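You operate a simulated robot arm through the tools that you are given. There is no shell and no other tool. Be economical: measure what you need, move in short steps, check, and stop when the job is done.

The job below is to be done with a simulated two-armed robot. You get a single attempt, and the scene is never put back.

TASK
Rub the carton's tape flat, glue the corner board and stand the carton on it.
Fine: hold the board and cover the bare part of its flat leg; pad and brush go back; the carton stands lengthways on the flat leg. Set down upright: soft pad, small carton. A coat counts when it lies all over at full strength: go over it till it gets no stronger. What is to be rubbed or washed off counts as gone when no trace of it is left.
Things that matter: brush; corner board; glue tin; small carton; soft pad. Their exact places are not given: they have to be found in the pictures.

Only the result counts: the job must be done as asked and must still hold three seconds after the hand-in. Knocking over, shifting, dropping, spilling or breaking anything else fails it. A push-on lid holds only when it is set on centred and level and pressed home; a screw cap is set on level and turned clockwise until tight.

THE ROBOT
Two 7-joint arms with two-finger parallel grippers on one trunk, on a base that drives. Base frame: it is fixed to the floor where the robot stands at the start and does not move with it; the origin is under the middle of the robot, x ahead of it, y to its left, z up. Units: m, degrees, N and s.
The left shoulder is at the start at [0.06, 0.143, 0.926], the right one opposite. With the tool pointing down near the work surface each hand reaches from about 0.32 to 0.74 m from the robot's upright axis, wherever it stands, measured 20 degrees to its own side. Payload 1.57 kg a hand.
Tool frame (each hand has its own): the origin (TCP) lies between the finger pads and is the grasp point; the fingertips stand 0.03 m ahead of it; z points along the fingers, y is the line along which they close. Largest opening 0.11 m; finger width 0.024, thickness 0.012; the body of the gripper, 0.048 by 0.112 m, starts 0.078 m behind the TCP.
Orientation is told as [roll, pitch, yaw] about the base's x, y, z axes, in that order, counted from this pose: with the fingers straight down and closing along the base's y, the tool's x points along the base's -x, its y along +y and its z along -z.

THE INTERFACE
- The arms move only by the tool arm_command. It takes "left_moves", "right_moves" or both (then of equal length, played together; a hand with none holds still); each is a list of rows, each a list of 3 entries, a list of its own where there are three numbers: the opening, from 0 (shut) to 1 (fully open), then the shift along the tool's x, y, z in m, then the turn, a rotation vector about the tool's x, y, z in degrees. In form: [[hand, [tx, ty, tz], [ax, ay, az]], ...]. A call has 1 to 20 rows; each row is the pose to reach, as a shift and turn from the pose commanded when the call began, along the tool's axes at that moment. Each row takes 0.2 s and may step no farther than 0.05 m and 8.6 degrees from the row before; otherwise, or with a gripper value out of range, the whole call is refused. Where a pose cannot be reached the arm comes as near as it can. A force on the tool above 40 N (or 10 N above the force at the start of the call, whichever is more), or a blocked arm, ends the call early, and 0.2 s more pass. The fingers move at their own pace (about 0.045 m/s each) and stop on an object; they squeeze with about 43 N. The grip force told is the motor's: it shows also when the fingers shut on nothing. Time passes only in rows, and 0.2 s behind the last, so rows that repeat a pose let the fingers close. The reply holds the time, the measured pose of the TCP, the force on the tool along the base axes, the opening and the grip force, in the units named above and with some noise, with the torque about the TCP (base axes, N m) and any sound that the robot's microphone picked up, and new pictures: "pictures" is both (left out), scene, wrist or none (wrist: the cameras of the hands that moved).
- Cameras (640 x 400 px; columns grow to the right, rows downward): "scene" is now at [0.0457, 0.0002, 1.5486]; the picture's right is [-0.03, -1.00, 0.00], its down [-0.77, 0.02, -0.64] and it looks along [0.64, -0.02, -0.77] (base axes); focal length 296 px, centre (320, 200). "left" rides on the left gripper at [0.07, -0.016, -0.141] in its tool frame; the picture's right is [0.23, 0.97, 0.00], its down [-0.85, 0.20, -0.48] and it looks along [-0.47, 0.11, 0.88] (tool axes); focal length 222 px, centre (320, 200). "right" rides on the right gripper at [0.07, 0.016, -0.141] in its tool frame; the picture's right is [-0.23, 0.97, 0.00], its down [-0.86, -0.20, -0.48] and it looks along [-0.47, -0.11, 0.88] (tool axes); focal length 222 px, centre (320, 200).
- move_column(by): slides the trunk up (or, below 0, down) by that many m; the arms and the scene camera ride with it, the base frame stays. It gives what a move gives, with no picture.
- drive_base(legs): drives the robot by 1 to 6 legs, each [ahead, left, turn to the left] in m, m and degrees, along the robot's own axes; the way and the turn of a leg run together, so that a leg with both is an arc; at most 1.5 m and 180 degrees a leg. The arms and the cameras ride along, it lands a little off, and it stops where it bumps. It gives what a move gives, and a new picture of the scene camera.
- turn_head(pan, tilt): turns the head with the scene camera to pan (to the left, within 86 degrees either way) and tilt (down, from -29 to 69), counted from straight ahead of the robot. It gives what a move gives, and a new picture of the scene camera.
- pixel_to_xyz(camera, pixels): for up to 12 pixels [column, row] of the newest picture of that camera ("zoom" is the newest enlarged one), the place [x, y, z] in the base frame of the surface seen there, good to about 0.002 m, but the place of the scene camera against the robot may be out by one fixed shift of up to 0.025 m in any direction. No time passes.
- enlarge(camera, box): a new picture of the part [left, top, right, bottom] of that camera's present view, enlarged. No time passes.
- job_done(): hands the job in; it is judged then, once.

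Go step by step. Measure first, check grasps and placings, and put right what went wrong. The budget is 80 turns and 260 pictures, counting those below and the enlarged ones. Unless the task says otherwise, let go and move clear before handing in.

The tools are called after ">>>" by a JSON object that holds its "api" and its "payload". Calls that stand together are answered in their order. arm_command: Moves the arms, as the interface text tells. Its arguments: {"type":"object","properties":{"left_moves":{"type":"array"},"right_moves":{"type":"array"},"pictures":{"type":"string","enum":["both","scene","wrist","none"]}},"required":[]} The other tools are called the same way: move_column (by) slides the trunk up or down; drive_base (legs) drives the base; turn_head (pan, tilt) turns the head that bears the scene camera; pixel_to_xyz (camera, pixels) gives the place of the surface under pixels of a picture; enlarge (camera, box) takes an enlarged picture of a part of a camera's view; job_done () hands the job in.

At the start:

```text
clock: 0.0
left_position: [0.5104, 0.1047, 1.0]
left_ee_rot: [0.1, 0.0, 0.0]
left_ft_force: [0.3, 0.9, -0.3]
left_wrist_torque: [-0.03, -0.03, 0.02]
left_width: 0.1103
left_grasp_force: 0.1
right_position: [0.4181, -0.1933, 1.0007]
right_ee_rot: [0.0, 0.0, 0.0]
right_ft_force: [-0.2, 0.0, 0.5]
right_wrist_torque: [0.0, 0.02, 0.02]
right_width: 0.1099
right_grasp_force: 0.0
trunk travel left (down, up): [-0.525, 0.065]
robot x, y, heading: [-0.0012, 0.002, 0.1]
head pan, tilt: [-1.9, 50.1]
```

scene: 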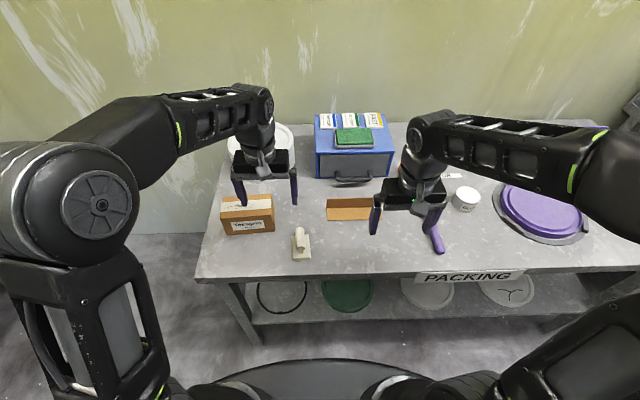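
right: 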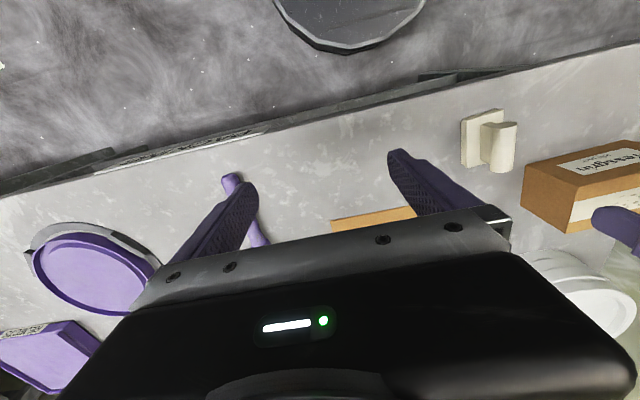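
left: 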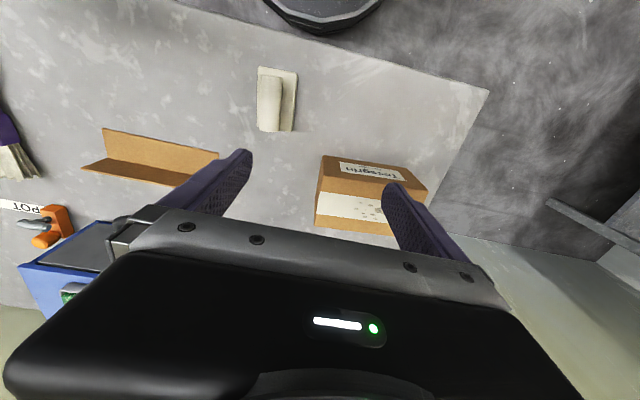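

The pictures show the carton near (247,213), the pad near (301,243), the corner board near (355,208), the brush near (435,230) and the glue tin near (466,198). I'll enlarge to see the details.

>>> {"api": "enlarge", "payload": {"camera": "scene", "box": [200, 160, 360, 260]}}

>>> {"api": "enlarge", "payload": {"camera": "scene", "box": [320, 160, 500, 272]}}

>>> {"api": "enlarge", "payload": {"camera": "left", "box": [60, 50, 460, 250]}}

>>> {"api": "pixel_to_xyz", "payload": {"camera": "left", "pixels": [[266, 100], [296, 74], [294, 130], [258, 130], [322, 157], [410, 167], [426, 190], [316, 225], [350, 205], [104, 130], [218, 153], [83, 168]]}}

>>> {"api": "pixel_to_xyz", "payload": {"camera": "scene", "pixels": [[301, 233], [293, 258], [310, 257], [247, 228], [272, 230], [222, 212], [327, 218], [370, 218], [330, 200], [466, 190], [438, 245], [433, 228]]}}

```text
4.00 times, centred on (280, 210) of scene
```

zoom: 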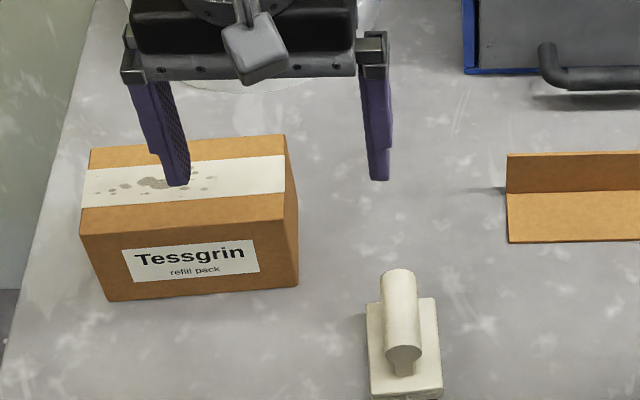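

```text
3.56 times, centred on (410, 216) of scene
```

zoom: 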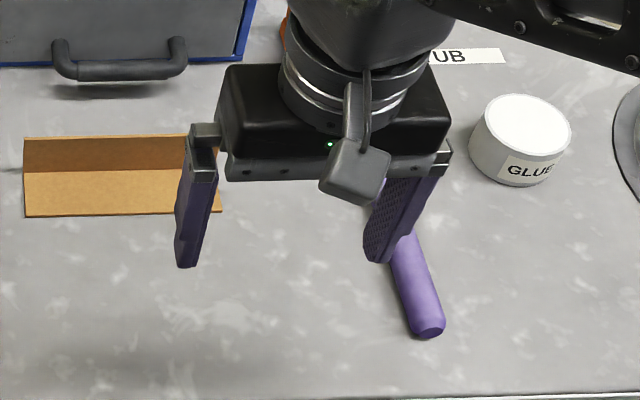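

```text
1.60 times, centred on (260, 150) of left
```

zoom: 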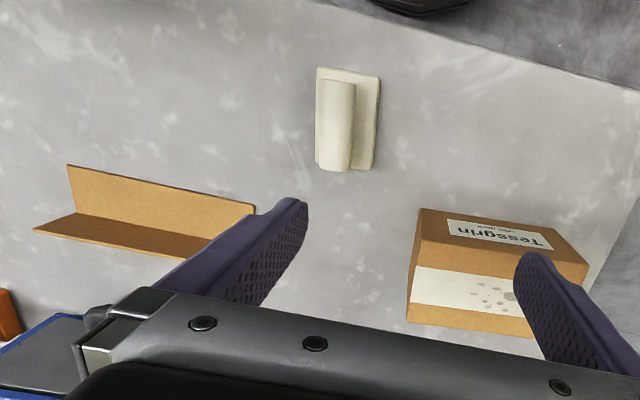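

```text
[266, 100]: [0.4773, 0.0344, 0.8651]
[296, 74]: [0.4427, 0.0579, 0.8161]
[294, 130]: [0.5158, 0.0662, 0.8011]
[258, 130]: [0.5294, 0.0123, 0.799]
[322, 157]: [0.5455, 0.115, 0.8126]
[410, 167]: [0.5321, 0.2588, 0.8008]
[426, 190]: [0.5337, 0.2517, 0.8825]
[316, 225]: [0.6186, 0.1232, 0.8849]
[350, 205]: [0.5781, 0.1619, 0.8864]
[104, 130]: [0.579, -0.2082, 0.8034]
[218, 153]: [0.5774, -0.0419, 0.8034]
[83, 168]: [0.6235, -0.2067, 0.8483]
```

```text
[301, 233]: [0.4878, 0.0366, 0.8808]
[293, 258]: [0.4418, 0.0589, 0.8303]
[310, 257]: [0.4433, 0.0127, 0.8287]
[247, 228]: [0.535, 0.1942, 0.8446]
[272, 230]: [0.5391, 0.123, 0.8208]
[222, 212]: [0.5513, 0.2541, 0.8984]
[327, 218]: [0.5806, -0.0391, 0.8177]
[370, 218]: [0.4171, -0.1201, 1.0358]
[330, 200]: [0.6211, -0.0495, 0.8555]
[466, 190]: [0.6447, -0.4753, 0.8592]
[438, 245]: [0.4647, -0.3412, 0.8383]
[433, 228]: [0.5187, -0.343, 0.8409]
```

The pad, carton and board are measured; the glue tin and bristles are still partly hidden. I'll draw the right hand back and up, and bring the left hand towards the pad.

>>> {"api": "arm_command", "payload": {"left_moves": [[1, [0.03, -0.035, 0], [0, 0, 0]], [1, [0.045, -0.07, 0], [0, 0, 0]], [1, [0.045, -0.07, 0], [0, 0, 0]]], "right_moves": [[1, [0.02, -0.03, -0.02], [0, 0, 0]], [1, [0.04, -0.06, -0.04], [0, 0, 0]], [1, [0.06, -0.09, -0.05], [0, 0, 0]]]}}

```text
clock: 0.8
left_position: [0.4644, 0.0336, 1.0022]
left_ee_rot: [0.0, -0.1, 0.0]
left_ft_force: [-0.2, 0.1, -0.8]
left_wrist_torque: [-0.02, -0.02, -0.03]
left_width: 0.11
left_grasp_force: 0.0
right_position: [0.3581, -0.2831, 1.0489]
right_ee_rot: [0.1, 0.0, 0.0]
right_ft_force: [0.2, -0.2, -0.5]
right_wrist_torque: [-0.02, -0.02, -0.02]
right_width: 0.1103
right_grasp_force: 0.0
trunk travel left (down, up): [-0.525, 0.065]
robot x, y, heading: [-0.0011, 0.0026, 0.1]
head pan, tilt: [-1.9, 50.1]
```

scene: 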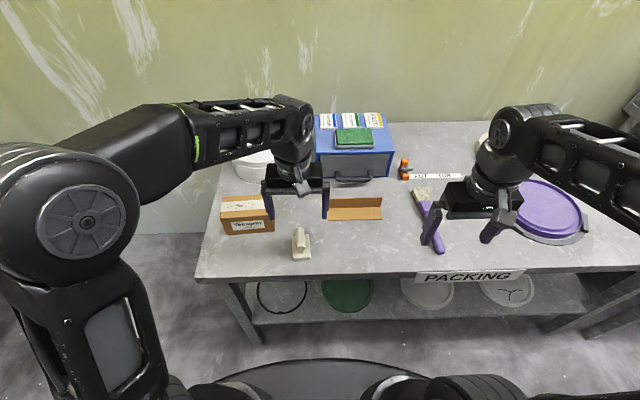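
right: 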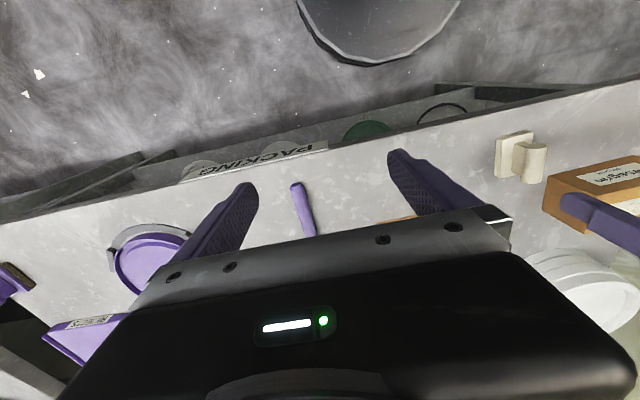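
left: 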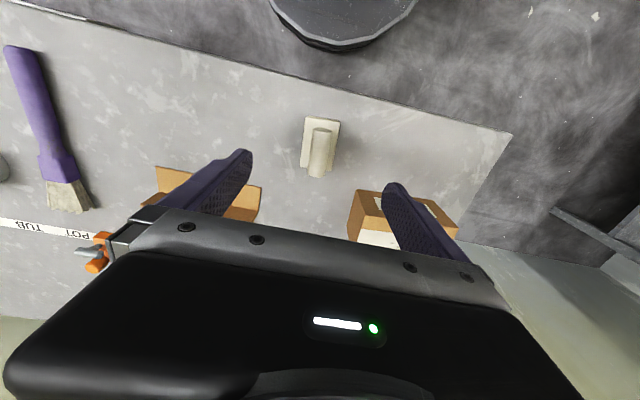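

The brush is fully visible in the left picture, handle at (40,100) and bristles at (65,195), and the pad sits at (320,145). I'll measure both.

>>> {"api": "enlarge", "payload": {"camera": "left", "box": [0, 40, 240, 280]}}

>>> {"api": "pixel_to_xyz", "payload": {"camera": "left", "pixels": [[20, 50], [42, 120], [55, 165], [50, 195], [88, 207], [63, 193], [322, 133], [318, 165], [304, 122], [338, 120], [302, 164], [310, 172]]}}

>>> {"api": "enlarge", "payload": {"camera": "left", "box": [270, 90, 370, 200]}}

>>> {"api": "enlarge", "payload": {"camera": "scene", "box": [320, 140, 500, 260]}}

```text
1.67 times, centred on (120, 160) of left
```

zoom: 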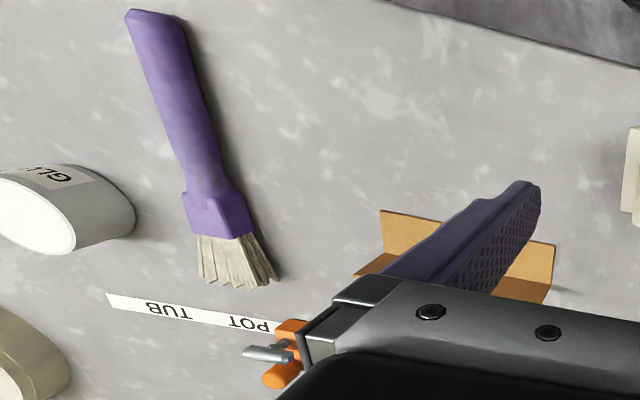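

```text
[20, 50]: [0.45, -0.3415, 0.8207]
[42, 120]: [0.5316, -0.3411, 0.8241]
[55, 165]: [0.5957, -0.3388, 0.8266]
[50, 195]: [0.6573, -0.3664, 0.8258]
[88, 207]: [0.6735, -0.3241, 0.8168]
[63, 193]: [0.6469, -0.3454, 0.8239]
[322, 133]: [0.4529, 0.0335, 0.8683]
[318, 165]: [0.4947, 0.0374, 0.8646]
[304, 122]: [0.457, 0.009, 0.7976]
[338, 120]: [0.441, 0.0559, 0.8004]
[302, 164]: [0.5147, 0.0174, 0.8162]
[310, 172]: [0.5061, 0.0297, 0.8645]
```

```text
3.64 times, centred on (320, 145) of left
```

zoom: 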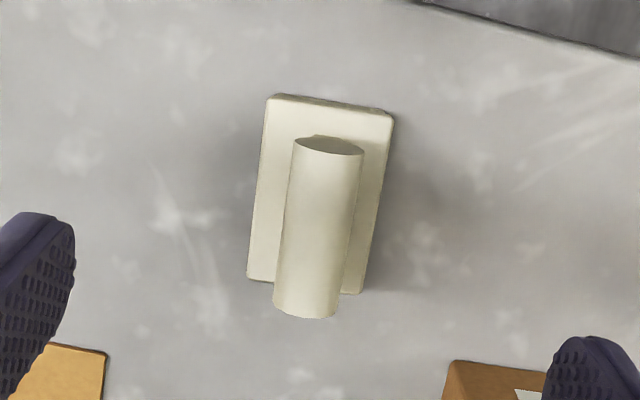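

```text
3.33 times, centred on (410, 200) of scene
```

zoom: 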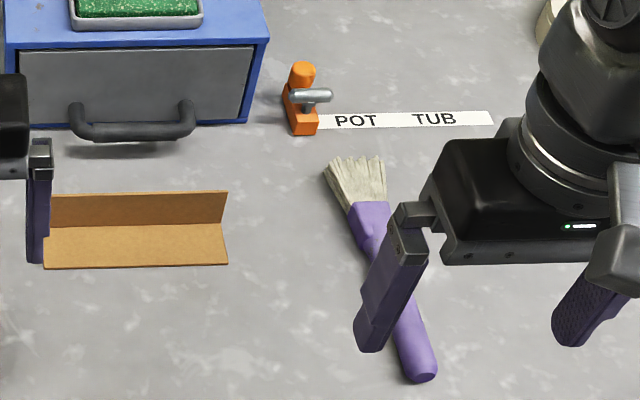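

The pad handle lies along x, centred near (0.475, 0.036) with its top at z≈0.867. I'll lower the left hand onto it, stopping just above the pad base.

>>> {"api": "arm_command", "payload": {"left_moves": [[1, [-0.01, 0.002, 0.04], [0, 0, 0]], [0.7, [-0.01, 0.002, 0.08], [0, 0, 0]], [0.7, [-0.01, 0.002, 0.12], [0, 0, 0]], [0.7, [-0.01, 0.002, 0.147], [0, 0, 0]], [0.7, [-0.01, 0.002, 0.147], [0, 0, 0]]], "pictures": "both"}}

```text
clock: 2.0
left_position: [0.4748, 0.0366, 0.8531]
left_ee_rot: [0.0, 0.0, 0.0]
left_ft_force: [-0.9, -0.4, -0.1]
left_wrist_torque: [-0.03, 0.05, 0.04]
left_width: 0.0771
left_grasp_force: 0.1
right_position: [0.3609, -0.2829, 1.0491]
right_ee_rot: [0.0, 0.0, 0.0]
right_ft_force: [-0.6, 0.8, -0.4]
right_wrist_torque: [-0.02, -0.02, 0.03]
right_width: 0.1098
right_grasp_force: 0.0
trunk travel left (down, up): [-0.525, 0.065]
robot x, y, heading: [-0.0022, -0.0, -0.1]
head pan, tilt: [-1.9, 50.1]
```

scene: 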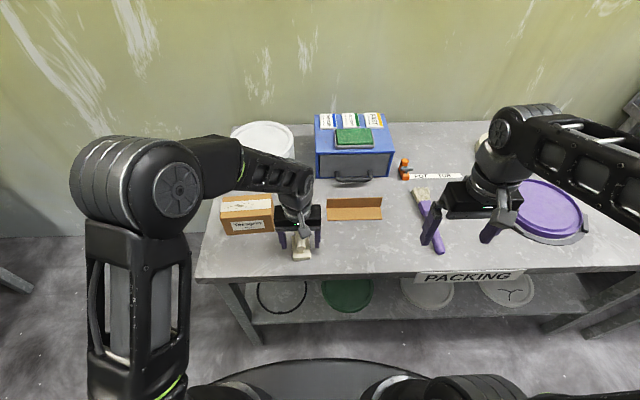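
left: 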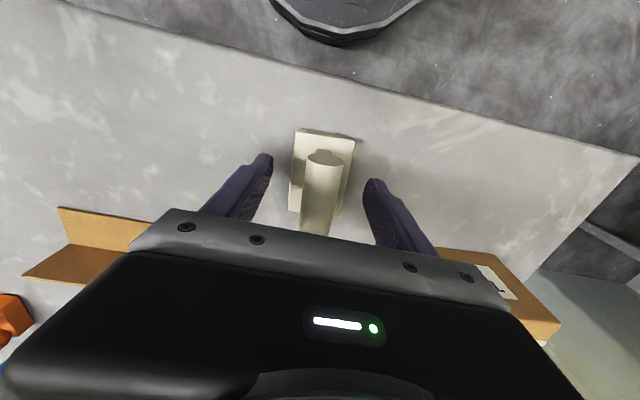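

The handle is centred between the fingers. I'll close and lift, and measure the unobstructed carton.

>>> {"api": "arm_command", "payload": {"left_moves": [[0, [0, 0, 0], [0, 0, 0]], [0, [0, 0, 0], [0, 0, 0]], [0, [0, 0, 0], [0, 0, 0]], [0, [0, 0, 0], [0, 0, 0]], [0, [0, 0, 0], [0, 0, 0]], [0, [0, 0, -0.02], [0, 0, 0]], [0, [0, 0, -0.06], [0, 0, 0]], [0, [0, 0, -0.11], [0, 0, 0]], [0, [0, 0, -0.14], [0, 0, 0]]], "pictures": "both"}}

>>> {"api": "enlarge", "payload": {"camera": "scene", "box": [210, 170, 310, 240]}}

>>> {"api": "pixel_to_xyz", "payload": {"camera": "zoom", "pixels": [[80, 200], [100, 250], [300, 250], [250, 200]]}}

```text
clock: 4.0
left_position: [0.4749, 0.0366, 0.9949]
left_ee_rot: [0.0, 0.0, 0.1]
left_ft_force: [0.0, 0.5, -0.8]
left_wrist_torque: [0.02, 0.03, 0.03]
left_width: 0.0242
left_grasp_force: 36.0
right_position: [0.359, -0.2819, 1.0501]
right_ee_rot: [0.0, -0.1, 0.0]
right_ft_force: [0.2, -0.1, -0.1]
right_wrist_torque: [-0.01, -0.01, 0.0]
right_width: 0.1101
right_grasp_force: 0.0
trunk travel left (down, up): [-0.525, 0.065]
robot x, y, heading: [-0.0021, -0.0013, 0.0]
head pan, tilt: [-1.9, 50.1]
```

scene: 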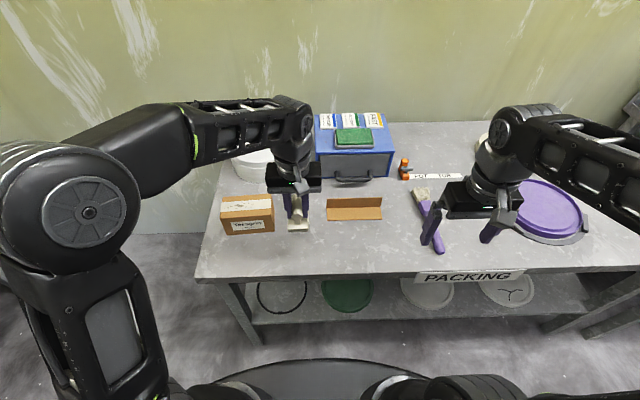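
left: 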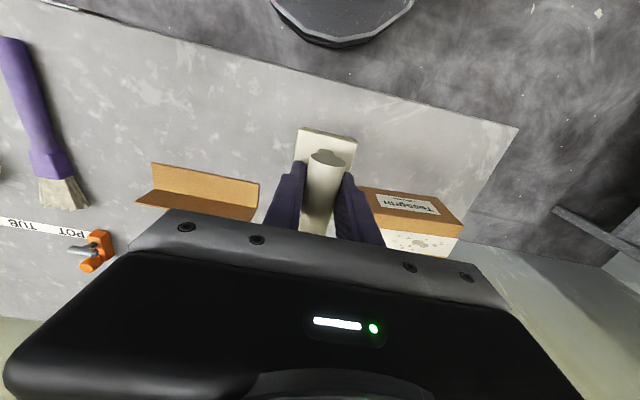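

```text
5.71 times, centred on (260, 205) of scene
```

zoom: 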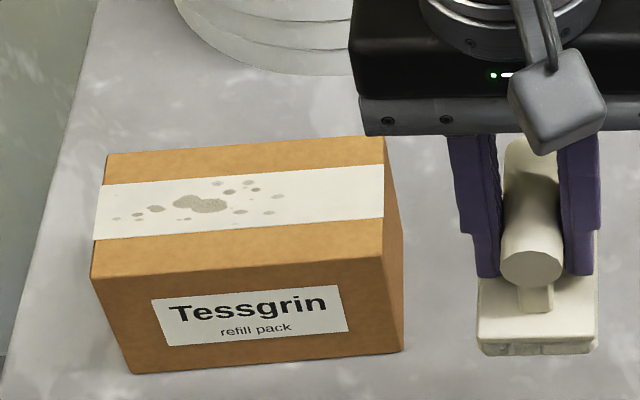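

```text
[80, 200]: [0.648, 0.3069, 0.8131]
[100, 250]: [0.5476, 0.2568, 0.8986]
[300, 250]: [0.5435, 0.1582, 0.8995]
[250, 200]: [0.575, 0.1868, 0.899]
```

>>> {"api": "pixel_to_xyz", "payload": {"camera": "zoom", "pixels": [[110, 158], [378, 140], [96, 276], [380, 256], [118, 215], [282, 195], [200, 204], [225, 183], [232, 212], [385, 190], [98, 210]]}}

>>> {"api": "pixel_to_xyz", "payload": {"camera": "left", "pixels": [[462, 224], [422, 244], [375, 210], [458, 233], [380, 192], [430, 195]]}}

```text
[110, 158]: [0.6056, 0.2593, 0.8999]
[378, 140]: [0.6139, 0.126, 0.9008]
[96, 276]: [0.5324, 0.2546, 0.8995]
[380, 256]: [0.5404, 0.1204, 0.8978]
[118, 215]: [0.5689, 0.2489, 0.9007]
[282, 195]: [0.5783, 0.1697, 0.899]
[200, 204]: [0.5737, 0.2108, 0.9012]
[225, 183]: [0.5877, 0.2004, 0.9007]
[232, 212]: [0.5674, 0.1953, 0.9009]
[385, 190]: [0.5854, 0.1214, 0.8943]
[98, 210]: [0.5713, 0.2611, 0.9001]
```

```text
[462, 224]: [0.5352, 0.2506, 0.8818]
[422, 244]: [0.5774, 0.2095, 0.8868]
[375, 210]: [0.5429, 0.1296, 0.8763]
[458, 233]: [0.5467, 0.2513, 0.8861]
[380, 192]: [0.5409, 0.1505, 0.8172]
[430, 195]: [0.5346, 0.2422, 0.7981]
```

Corrected carton: centre about (0.577, 0.189), top z≈0.886, yaw about +3.4°, smudges from y 0.17 to 0.25. I'll carry the pad above the middle of the smudges and descend close to contact.

>>> {"api": "arm_command", "payload": {"left_moves": [[0, [-0.025, 0.04, 0], [0, 0, 0]], [0, [-0.05, 0.08, 0], [0, 0, 0]], [0, [-0.075, 0.12, 0], [0, 0, 0]], [0, [-0.097, 0.165, 0], [0, 0, -3.4]], [0, [-0.097, 0.165, 0.03], [0, 0, -3.4]], [0, [-0.097, 0.165, 0.045], [0, 0, -3.4]], [0, [-0.097, 0.165, 0.05], [0, 0, -3.4]], [0, [-0.097, 0.165, 0.052], [0, 0, -3.4]]], "pictures": "both"}}

>>> {"api": "enlarge", "payload": {"camera": "scene", "box": [190, 150, 330, 250]}}

```text
clock: 5.8
left_position: [0.5728, 0.202, 0.9403]
left_ee_rot: [0.1, 0.1, 3.4]
left_ft_force: [-0.4, -0.6, -1.0]
left_wrist_torque: [0.01, -0.01, 0.0]
left_width: 0.0243
left_grasp_force: 36.0
right_position: [0.3596, -0.2821, 1.0494]
right_ee_rot: [0.0, 0.0, 0.0]
right_ft_force: [-0.1, 0.3, -0.5]
right_wrist_torque: [-0.01, 0.02, 0.02]
right_width: 0.1101
right_grasp_force: 0.1
trunk travel left (down, up): [-0.525, 0.065]
robot x, y, heading: [0.0022, -0.0015, -0.1]
head pan, tilt: [-1.9, 50.1]
```

scene: 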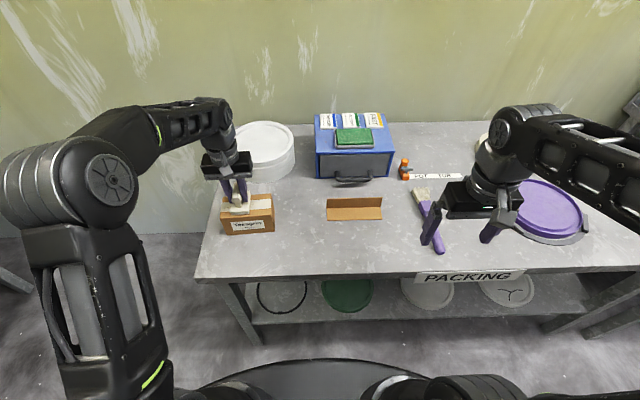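
left: 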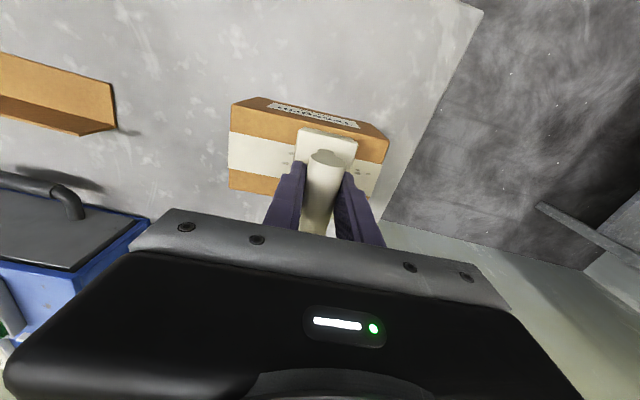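

```text
4.00 times, centred on (260, 200) of scene
```

zoom: 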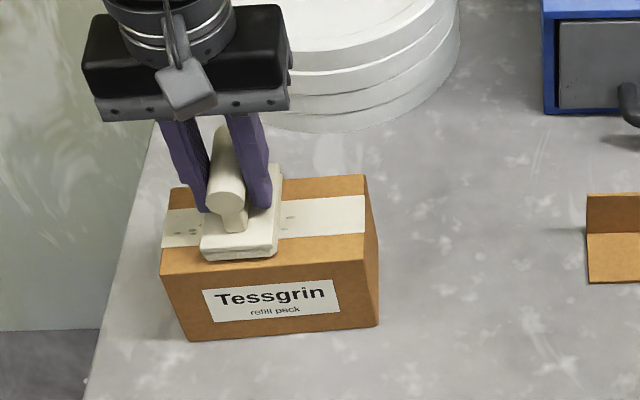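

The pad is just about on the tape with no force yet. I'll press a couple of millimetres more and stroke along the carton.

>>> {"api": "arm_command", "payload": {"left_moves": [[0, [0, 0, 0.002], [0, 0, 0]], [0, [0, 0, 0.004], [0, 0, 0]], [0, [0, 0.015, 0.004], [0, 0, 0]], [0, [0, 0.03, 0.004], [0, 0, 0]], [0, [0, 0.015, 0.004], [0, 0, 0]], [0, [0, 0, 0.004], [0, 0, 0]], [0, [0, -0.015, 0.004], [0, 0, 0]], [0, [0, -0.03, 0.004], [0, 0, 0]], [0, [0, -0.03, 0.004], [0, 0, 0]]], "pictures": "both"}}

>>> {"api": "enlarge", "payload": {"camera": "scene", "box": [190, 150, 330, 250]}}

```text
clock: 7.8
left_position: [0.5745, 0.1736, 0.9385]
left_ee_rot: [0.0, -0.2, 3.4]
left_ft_force: [0.4, 8.4, 26.9]
left_wrist_torque: [0.06, 0.2, 0.01]
left_width: 0.0244
left_grasp_force: 36.6
right_position: [0.3578, -0.2821, 1.0499]
right_ee_rot: [0.0, -0.1, 0.0]
right_ft_force: [0.1, -0.3, -0.2]
right_wrist_torque: [0.0, -0.05, -0.02]
right_width: 0.1099
right_grasp_force: 0.1
trunk travel left (down, up): [-0.525, 0.065]
robot x, y, heading: [0.0013, 0.001, 0.2]
head pan, tilt: [-1.9, 50.1]
```

scene: 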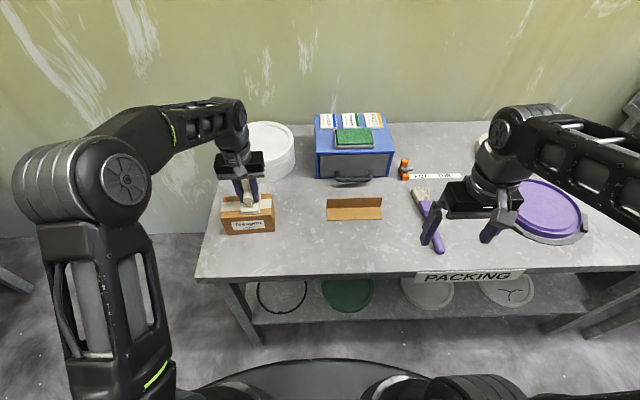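
left: 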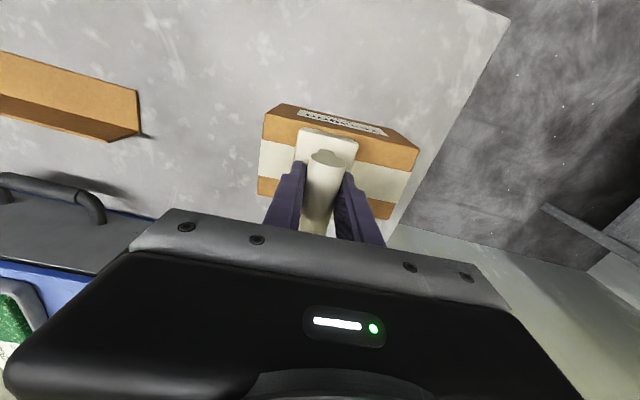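

```text
4.00 times, centred on (260, 200) of scene
```

zoom: 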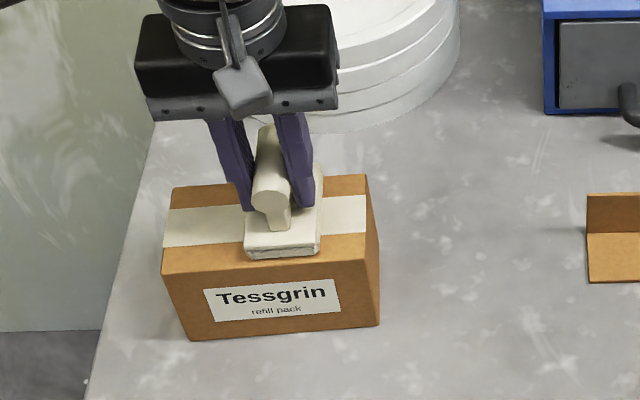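

The smudges on the left have vanished and the carton hasn't moved. I'll do two more full strokes, then lift and inspect.

>>> {"api": "arm_command", "payload": {"left_moves": [[0, [0, -0.02, -0.001], [0, 0, 0]], [0, [0, 0, -0.001], [0, 0, 0]], [0, [0, 0.02, -0.001], [0, 0, 0]], [0, [0, 0.04, -0.001], [0, 0, 0]], [0, [0, 0.06, -0.001], [0, 0, 0]], [0, [0, 0.065, -0.001], [0, 0, 0]], [0, [0, 0.045, -0.001], [0, 0, 0]], [0, [0, 0.025, -0.001], [0, 0, 0]], [0, [0, 0.005, -0.001], [0, 0, 0]], [0, [0, -0.015, -0.001], [0, 0, 0]], [0, [0, -0.025, -0.001], [0, 0, 0]], [0, [0, 0, -0.001], [0, 0, 0]], [0, [0, 0.025, -0.001], [0, 0, 0]], [0, [0, 0.05, -0.001], [0, 0, 0]], [0, [0, 0.03, -0.001], [0, 0, 0]], [0, [0, 0.0, -0.001], [0, 0, 0]], [0, [0, 0, -0.02], [0, 0, 0]], [0, [0, -0.04, -0.05], [0, 0, 0]], [0, [0, -0.08, -0.06], [0, 0, 0]]], "pictures": "both"}}

>>> {"api": "enlarge", "payload": {"camera": "scene", "box": [200, 170, 300, 240]}}

```text
clock: 11.8
left_position: [0.579, 0.0885, 0.9949]
left_ee_rot: [0.0, 0.0, 3.3]
left_ft_force: [-0.5, -0.3, -1.5]
left_wrist_torque: [0.04, -0.01, -0.03]
left_width: 0.0244
left_grasp_force: 36.3
right_position: [0.3595, -0.2829, 1.0497]
right_ee_rot: [0.0, 0.1, 0.0]
right_ft_force: [0.1, 0.4, 0.1]
right_wrist_torque: [0.0, 0.01, 0.01]
right_width: 0.1101
right_grasp_force: 0.0
trunk travel left (down, up): [-0.525, 0.065]
robot x, y, heading: [0.0015, 0.0011, 0.3]
head pan, tilt: [-1.9, 50.1]
```

scene: 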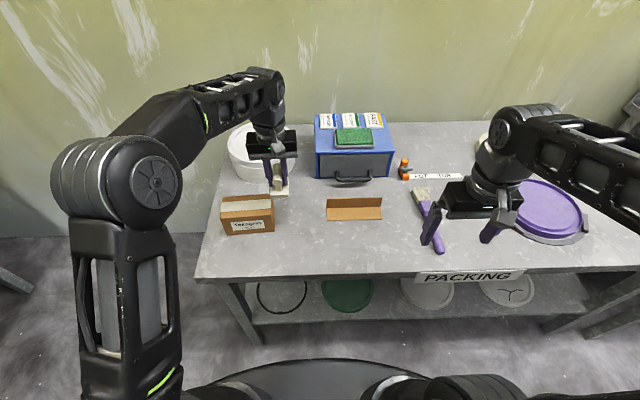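
left: 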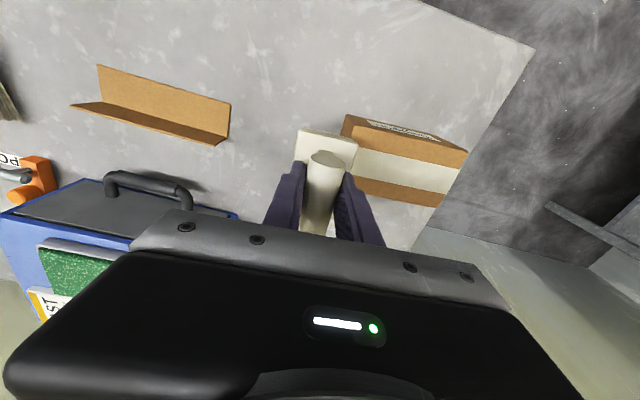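

```text
5.71 times, centred on (250, 205) of scene
```

zoom: 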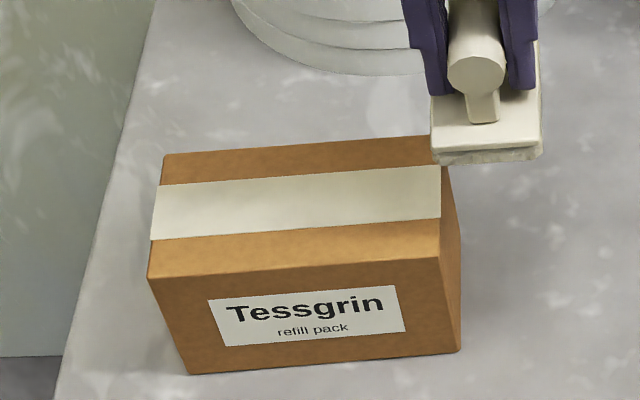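

The tape is clean. I'll return the pad to its original spot and release it.

>>> {"api": "arm_command", "payload": {"left_moves": [[0, [0.04, -0.02, 0], [0, 0, 1]], [0, [0.08, -0.04, 0], [0, 0, 2]], [0, [0.107, -0.046, 0.02], [0, 0, 3.4]], [0, [0.107, -0.046, 0.06], [0, 0, 3.4]], [0, [0.107, -0.046, 0.1], [0, 0, 3.4]], [0, [0.107, -0.046, 0.125], [0, 0, 3.4]], [0, [0.107, -0.046, 0.136], [0, 0, 3.4]], [0, [0.107, -0.046, 0.14], [0, 0, 3.4]], [0, [0.107, -0.046, 0.142], [0, 0, 3.4]], [0, [0.107, -0.046, 0.142], [0, 0, 3.4]]], "pictures": "both"}}

```text
clock: 14.0
left_position: [0.4748, 0.0391, 0.8535]
left_ee_rot: [0.0, 0.1, 0.0]
left_ft_force: [-0.9, -0.5, -1.8]
left_wrist_torque: [0.03, 0.01, -0.03]
left_width: 0.0244
left_grasp_force: 36.6
right_position: [0.3592, -0.2826, 1.0507]
right_ee_rot: [0.1, 0.0, 0.0]
right_ft_force: [0.0, 0.6, 0.2]
right_wrist_torque: [0.02, 0.0, 0.01]
right_width: 0.1101
right_grasp_force: 0.0
trunk travel left (down, up): [-0.525, 0.065]
robot x, y, heading: [0.0018, -0.0014, -0.1]
head pan, tilt: [-1.9, 50.1]
```

scene: 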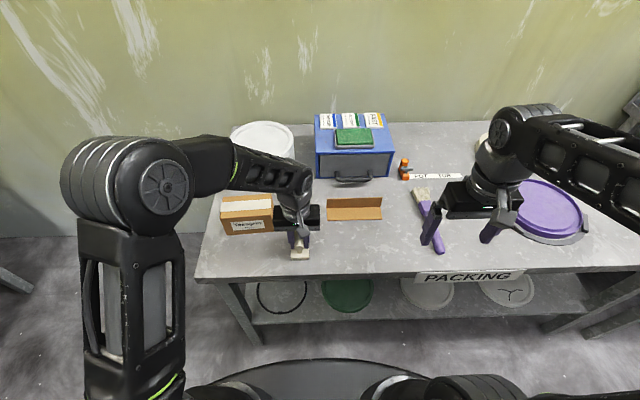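
left: 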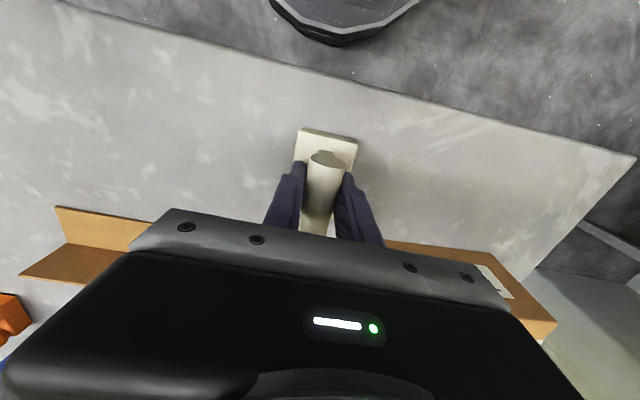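

The pad is at its home place and barely off or on the table. I'll ease down a millimetre and a half, open, and rise.

>>> {"api": "arm_command", "payload": {"left_moves": [[0, [0, -0.001, 0.0015], [0, 0, 0]], [0, [0, -0.001, 0.0015], [0, 0, 0]], [0.5, [0, -0.001, 0.0015], [0, 0, 0]], [0.5, [0, -0.001, 0.001], [0, 0, 0]], [0.6, [0, -0.001, 0.001], [0, 0, 0]], [0.6, [0, -0.001, -0.03], [0, 0, 0]], [0.6, [0, -0.001, -0.08], [0, 0, 0]], [0.6, [0, -0.001, -0.13], [0, 0, 0]]], "pictures": "both"}}

>>> {"api": "enlarge", "payload": {"camera": "scene", "box": [260, 150, 420, 270]}}

```text
clock: 15.8
left_position: [0.4755, 0.0379, 0.9885]
left_ee_rot: [0.0, 0.0, 0.0]
left_ft_force: [-0.4, -0.3, 0.2]
left_wrist_torque: [-0.04, -0.01, -0.01]
left_width: 0.0659
left_grasp_force: 0.0
right_position: [0.3589, -0.2821, 1.0496]
right_ee_rot: [0.0, 0.0, 0.0]
right_ft_force: [-0.4, -0.4, -0.7]
right_wrist_torque: [-0.01, -0.02, -0.01]
right_width: 0.1102
right_grasp_force: 0.0
trunk travel left (down, up): [-0.525, 0.065]
robot x, y, heading: [-0.0007, 0.0009, 0.1]
head pan, tilt: [-1.9, 50.1]
```

scene: 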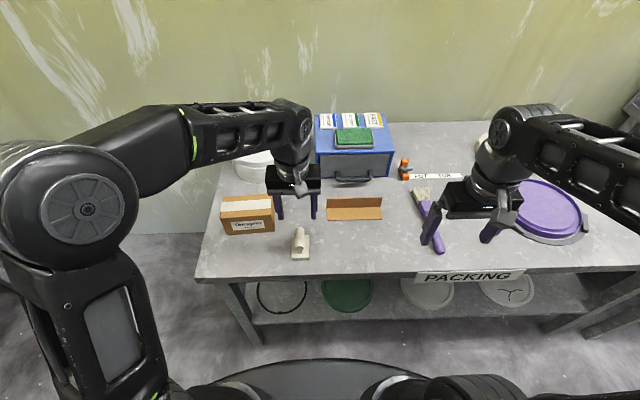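
left: 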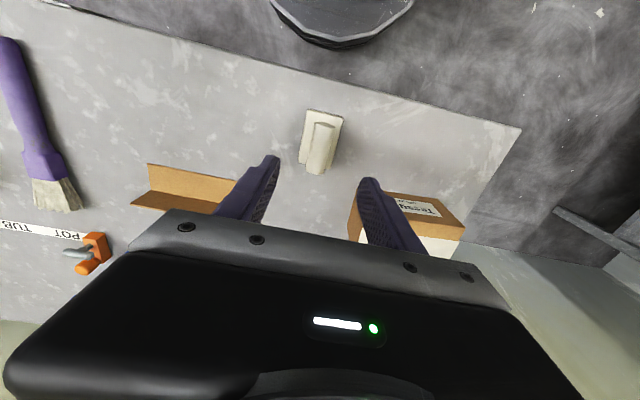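

```text
3.33 times, centred on (340, 210) of scene
```

zoom: 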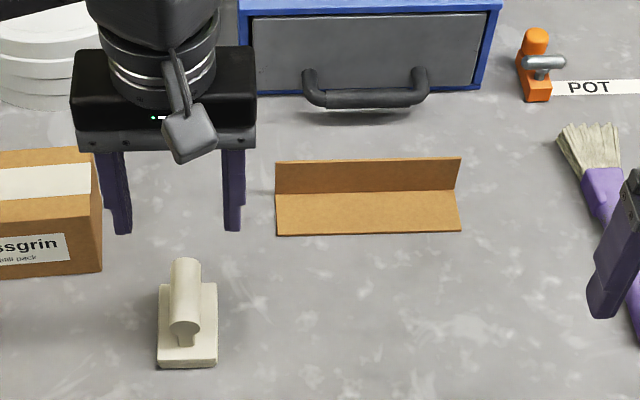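

The pad stands at home. Next I'll bring the right hand over toward the brush and tin for a look, while turning the left hand a quarter turn above the left end of the board.

>>> {"api": "arm_command", "payload": {"left_moves": [[1, [-0.01, -0.01, -0.01], [0, 0, -8]], [1, [-0.02, -0.02, -0.02], [0, 0, -16]], [1, [-0.03, -0.03, -0.02], [0, 0, -24]], [1, [-0.04, -0.04, -0.02], [0, 0, -32]], [1, [-0.05, -0.05, -0.02], [0, 0, -40]], [1, [-0.06, -0.06, -0.02], [0, 0, -48]], [1, [-0.07, -0.07, -0.02], [0, 0, -56]], [1, [-0.08, -0.08, -0.02], [0, 0, -64]], [1, [-0.095, -0.09, -0.02], [0, 0, -72]], [1, [-0.11, -0.1, -0.02], [0, 0, -80]], [1, [-0.125, -0.1, -0.02], [0, 0, -86]], [1, [-0.145, -0.1, -0.02], [0, 0, -90]]], "right_moves": [[1, [-0.02, -0.015, 0.0], [0, 0, 0]], [1, [-0.04, -0.03, 0.0], [0, 0, 0]], [1, [-0.06, -0.045, 0.0], [0, 0, 0]], [1, [-0.08, -0.06, 0], [0, 0, 0]], [1, [-0.1, -0.07, 0], [0, 0, 0]], [1, [-0.12, -0.08, 0], [0, 0, 0]], [1, [-0.14, -0.09, 0], [0, 0, 0]], [1, [-0.15, -0.09, 0], [0, 0, 0]], [1, [-0.15, -0.09, 0], [0, 0, 0]], [1, [-0.15, -0.09, 0], [0, 0, 0]], [1, [-0.15, -0.09, 0], [0, 0, 0]], [1, [-0.15, -0.09, 0], [0, 0, 0]]], "pictures": "both"}}

```text
clock: 18.4
left_position: [0.5854, -0.0574, 1.0035]
left_ee_rot: [-0.3, 0.0, 79.4]
left_ft_force: [0.6, 0.3, 0.4]
left_wrist_torque: [-0.03, 0.03, 0.0]
left_width: 0.1102
left_grasp_force: 0.0
left hand out of reach, approached as far as the arm can: row 10, 11, 12
right_position: [0.509, -0.3732, 1.0487]
right_ee_rot: [0.1, 0.1, -0.1]
right_ft_force: [-0.4, 0.6, -0.4]
right_wrist_torque: [0.0, -0.02, -0.01]
right_width: 0.1101
right_grasp_force: 0.0
trunk travel left (down, up): [-0.525, 0.065]
robot x, y, heading: [0.0013, -0.0033, 0.1]
head pan, tilt: [-1.9, 50.1]
```

scene: 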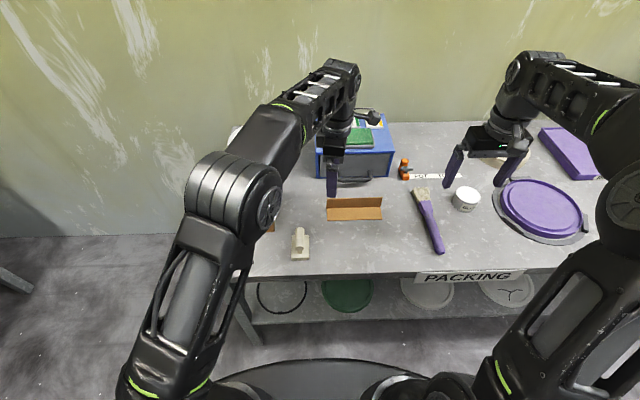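
right: 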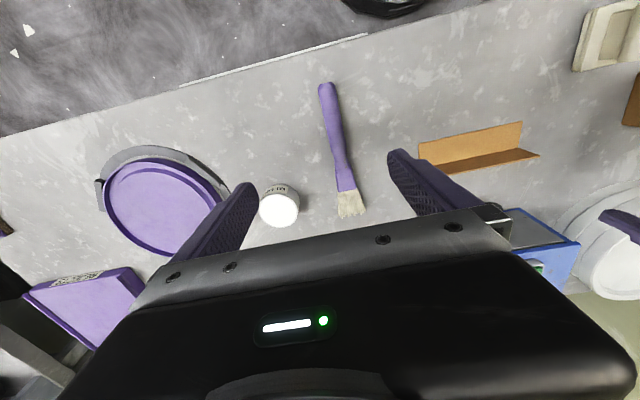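
left: 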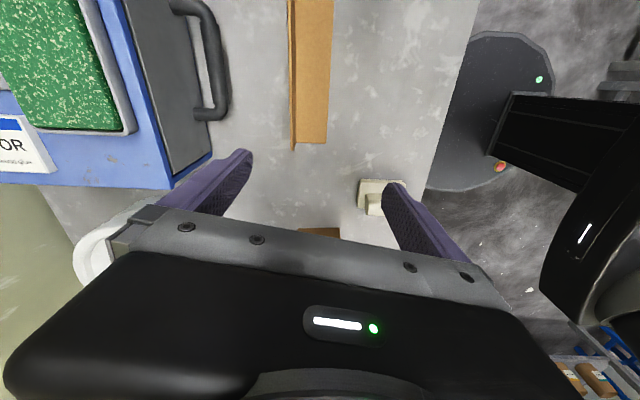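

The board, brush and tin are all visible: board in left picture (288–333, 0–150), brush at (340,150) and tin at (280,205) in the right picture. I'll enlarge and measure.

>>> {"api": "enlarge", "payload": {"camera": "right", "box": [220, 60, 380, 240]}}

>>> {"api": "enlarge", "payload": {"camera": "left", "box": [200, 0, 420, 160]}}

>>> {"api": "pixel_to_xyz", "payload": {"camera": "left", "pixels": [[293, 145], [325, 140], [332, 5], [290, 5], [298, 140], [300, 60], [289, 60], [180, 175], [328, 70]]}}

>>> {"api": "pixel_to_xyz", "payload": {"camera": "right", "pixels": [[326, 88], [334, 125], [344, 170], [347, 188], [341, 217], [364, 212], [352, 200], [280, 205], [262, 208], [298, 208], [279, 186], [280, 225]]}}

>>> {"api": "pixel_to_xyz", "payload": {"camera": "scene", "pixels": [[328, 219], [381, 218], [328, 199], [380, 197], [355, 208], [355, 212], [466, 197], [436, 247], [423, 198], [415, 188], [431, 187], [355, 200]]}}

```text
2.22 times, centred on (300, 150) of right
```

zoom: 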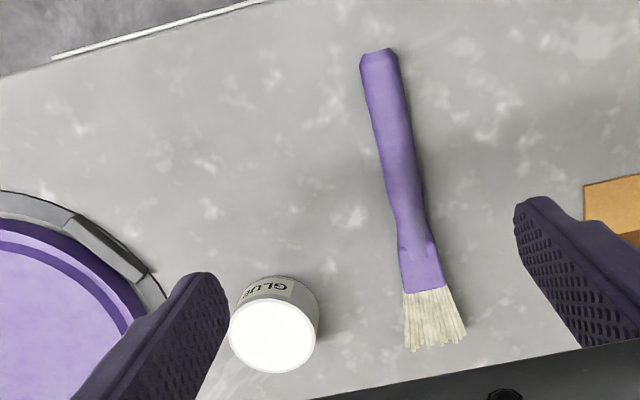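

```text
2.50 times, centred on (310, 80) of left
```

zoom: 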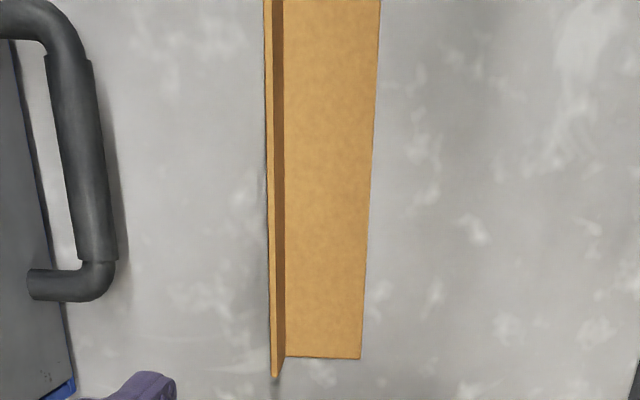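

```text
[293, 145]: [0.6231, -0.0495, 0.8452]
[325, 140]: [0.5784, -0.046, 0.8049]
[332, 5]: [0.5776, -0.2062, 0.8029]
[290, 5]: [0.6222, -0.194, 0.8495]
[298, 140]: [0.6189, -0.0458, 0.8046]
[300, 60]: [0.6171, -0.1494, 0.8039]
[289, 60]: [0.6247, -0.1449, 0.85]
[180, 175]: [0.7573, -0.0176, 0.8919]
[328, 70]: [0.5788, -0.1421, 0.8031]
```

```text
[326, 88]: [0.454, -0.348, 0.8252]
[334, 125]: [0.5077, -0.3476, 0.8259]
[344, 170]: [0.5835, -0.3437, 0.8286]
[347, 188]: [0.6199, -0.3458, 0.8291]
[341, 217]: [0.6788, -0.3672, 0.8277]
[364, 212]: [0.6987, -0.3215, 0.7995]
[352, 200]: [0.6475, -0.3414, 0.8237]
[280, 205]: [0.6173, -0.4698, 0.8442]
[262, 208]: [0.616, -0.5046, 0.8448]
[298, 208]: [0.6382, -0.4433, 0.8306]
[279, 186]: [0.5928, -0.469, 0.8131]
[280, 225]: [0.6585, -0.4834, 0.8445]
```

```text
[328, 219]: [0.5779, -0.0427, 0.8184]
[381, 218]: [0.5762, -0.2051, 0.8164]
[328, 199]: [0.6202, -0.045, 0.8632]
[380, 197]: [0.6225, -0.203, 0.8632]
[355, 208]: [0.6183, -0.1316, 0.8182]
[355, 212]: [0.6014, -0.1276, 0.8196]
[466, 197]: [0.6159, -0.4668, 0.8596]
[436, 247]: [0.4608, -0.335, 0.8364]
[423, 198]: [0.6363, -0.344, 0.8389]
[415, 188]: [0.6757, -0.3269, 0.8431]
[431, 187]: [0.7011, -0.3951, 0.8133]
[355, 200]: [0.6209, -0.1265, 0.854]
```

The board is square to the axes: flat leg x 0.578–0.619, y −0.208…−0.046, upright leg at x≈0.622 up to z 0.849. The left wrist hit a limit at +80°, so I'll turn it the other way; the tin I'll look at more closely.

>>> {"api": "enlarge", "payload": {"camera": "right", "box": [240, 170, 320, 240]}}

>>> {"api": "enlarge", "payload": {"camera": "scene", "box": [430, 170, 510, 220]}}

>>> {"api": "arm_command", "payload": {"left_moves": [[1, [-0.003, 0.005, 0], [0, 0, 8]], [1, [-0.003, 0.01, 0], [0, 0, 16]], [1, [-0.003, 0.015, 0], [0, 0, 24]], [1, [-0.003, 0.02, 0], [0, 0, 32]], [1, [-0.003, 0.025, 0], [0, 0, 40]], [1, [-0.003, 0.03, 0], [0, 0, 48]], [1, [-0.003, 0.035, 0], [0, 0, 56]], [1, [-0.003, 0.035, 0], [0, 0, 64]], [1, [-0.003, 0.035, 0], [0, 0, 72]], [1, [-0.003, 0.035, 0], [0, 0, 80]], [1, [-0.003, 0.035, 0], [0, 0, 88]], [1, [-0.003, 0.035, 0], [0, 0, 96]], [1, [-0.003, 0.035, 0], [0, 0, 104]], [1, [-0.003, 0.035, 0], [0, 0, 112]], [1, [-0.003, 0.035, 0], [0, 0, 120]], [1, [-0.003, 0.035, 0], [0, 0, 128]], [1, [-0.003, 0.035, 0], [0, 0, 136]], [1, [-0.003, 0.035, 0], [0, 0, 144]], [1, [-0.003, 0.035, 0], [0, 0, 152]], [1, [-0.003, 0.035, 0], [0, 0, 160]]], "pictures": "none"}}

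```text
5.71 times, centred on (280, 205) of right
```

zoom: 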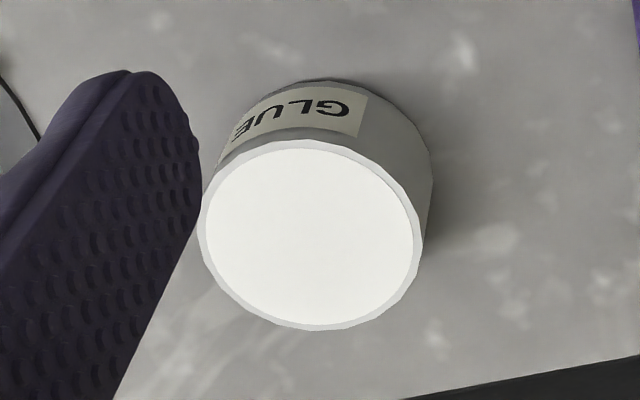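

```text
8.00 times, centred on (470, 195) of scene
```

zoom: 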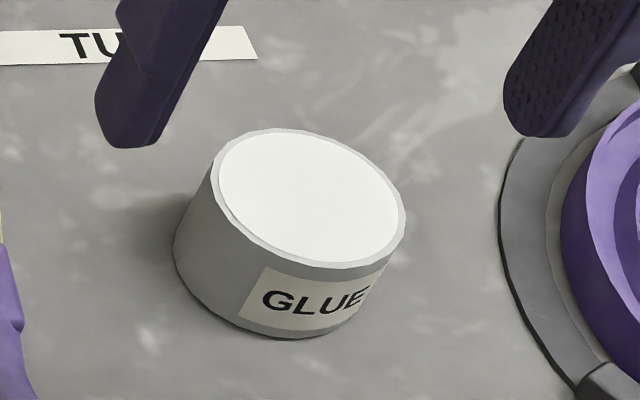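

```text
clock: 22.6
left_position: [0.5511, -0.0468, 1.0043]
left_ee_rot: [0.2, -0.1, -80.9]
left_ft_force: [-0.7, -0.4, -0.7]
left_wrist_torque: [0.02, 0.04, 0.03]
left_width: 0.1104
left_grasp_force: 0.2
right_position: [0.5085, -0.3737, 1.0495]
right_ee_rot: [0.0, 0.0, 0.0]
right_ft_force: [-0.3, 0.5, 0.4]
right_wrist_torque: [-0.02, 0.01, 0.04]
right_width: 0.1101
right_grasp_force: 0.0
trunk travel left (down, up): [-0.525, 0.065]
robot x, y, heading: [-0.0008, -0.0006, -0.1]
head pan, tilt: [-1.9, 50.1]
```

The tin is open and full of white glue up to the rim (z≈0.845, centre about (0.62,−0.473)). I'll put the left hand at yaw −90 above the board's upright leg and tilt the right hand over the brush handle.

>>> {"api": "arm_command", "payload": {"left_moves": [[0.5, [-0.005, 0.02, 0], [0, 0, 4]], [0.5, [-0.01, 0.04, 0], [0, 0, 9]], [0.5, [-0.02, 0.069, 0.02], [0, 0, 9.1]], [0.5, [-0.02, 0.069, 0.05], [0, 0, 9.1]], [0.5, [-0.02, 0.069, 0.074], [0, 0, 9.1]]], "right_moves": [[0.7, [-0.005, 0.01, 0.02], [0, -7, 0]], [0.7, [-0.01, 0.02, 0.05], [0, -14, 0]], [0.7, [-0.0125, 0.027, 0.08], [0, -20, 0]], [0.7, [-0.0125, 0.027, 0.11], [0, -25, 0]], [0.7, [-0.0125, 0.027, 0.12], [0, -25, 0]]], "pictures": "both"}}

```text
clock: 23.8
left_position: [0.6231, -0.0537, 0.9301]
left_ee_rot: [0.2, -0.2, -89.8]
left_ft_force: [-1.0, -1.0, 0.5]
left_wrist_torque: [-0.02, -0.02, -0.01]
left_width: 0.0551
left_grasp_force: 0.1
left hand out of reach, approached as far as the arm can: row 2, 3
right_position: [0.5205, -0.3463, 0.9294]
right_ee_rot: [0.0, -25.0, 0.0]
right_ft_force: [0.6, 1.2, -0.8]
right_wrist_torque: [0.0, 0.0, 0.0]
right_width: 0.0772
right_grasp_force: 0.0
trunk travel left (down, up): [-0.525, 0.065]
robot x, y, heading: [-0.0003, 0.0, 0.0]
head pan, tilt: [-1.9, 50.1]
```

scene: 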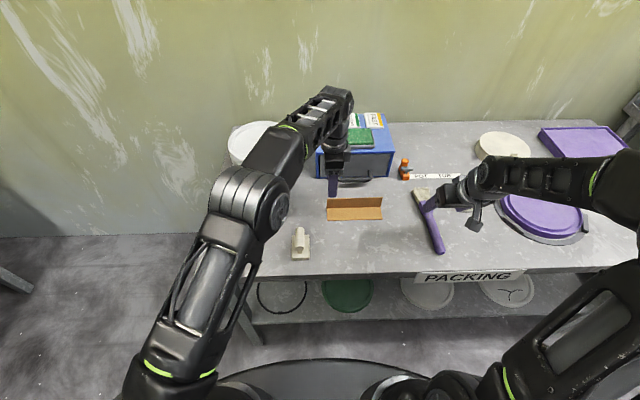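
right: 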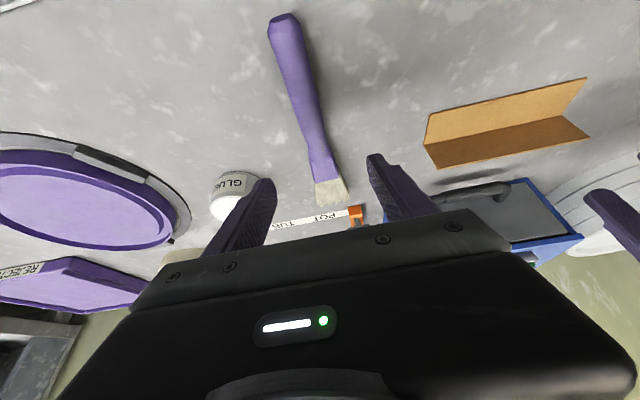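
left: 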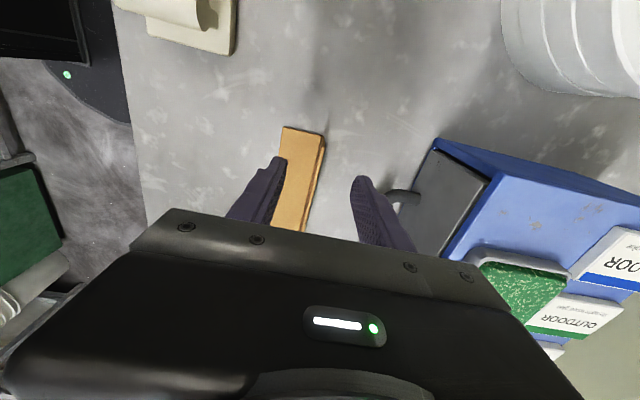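

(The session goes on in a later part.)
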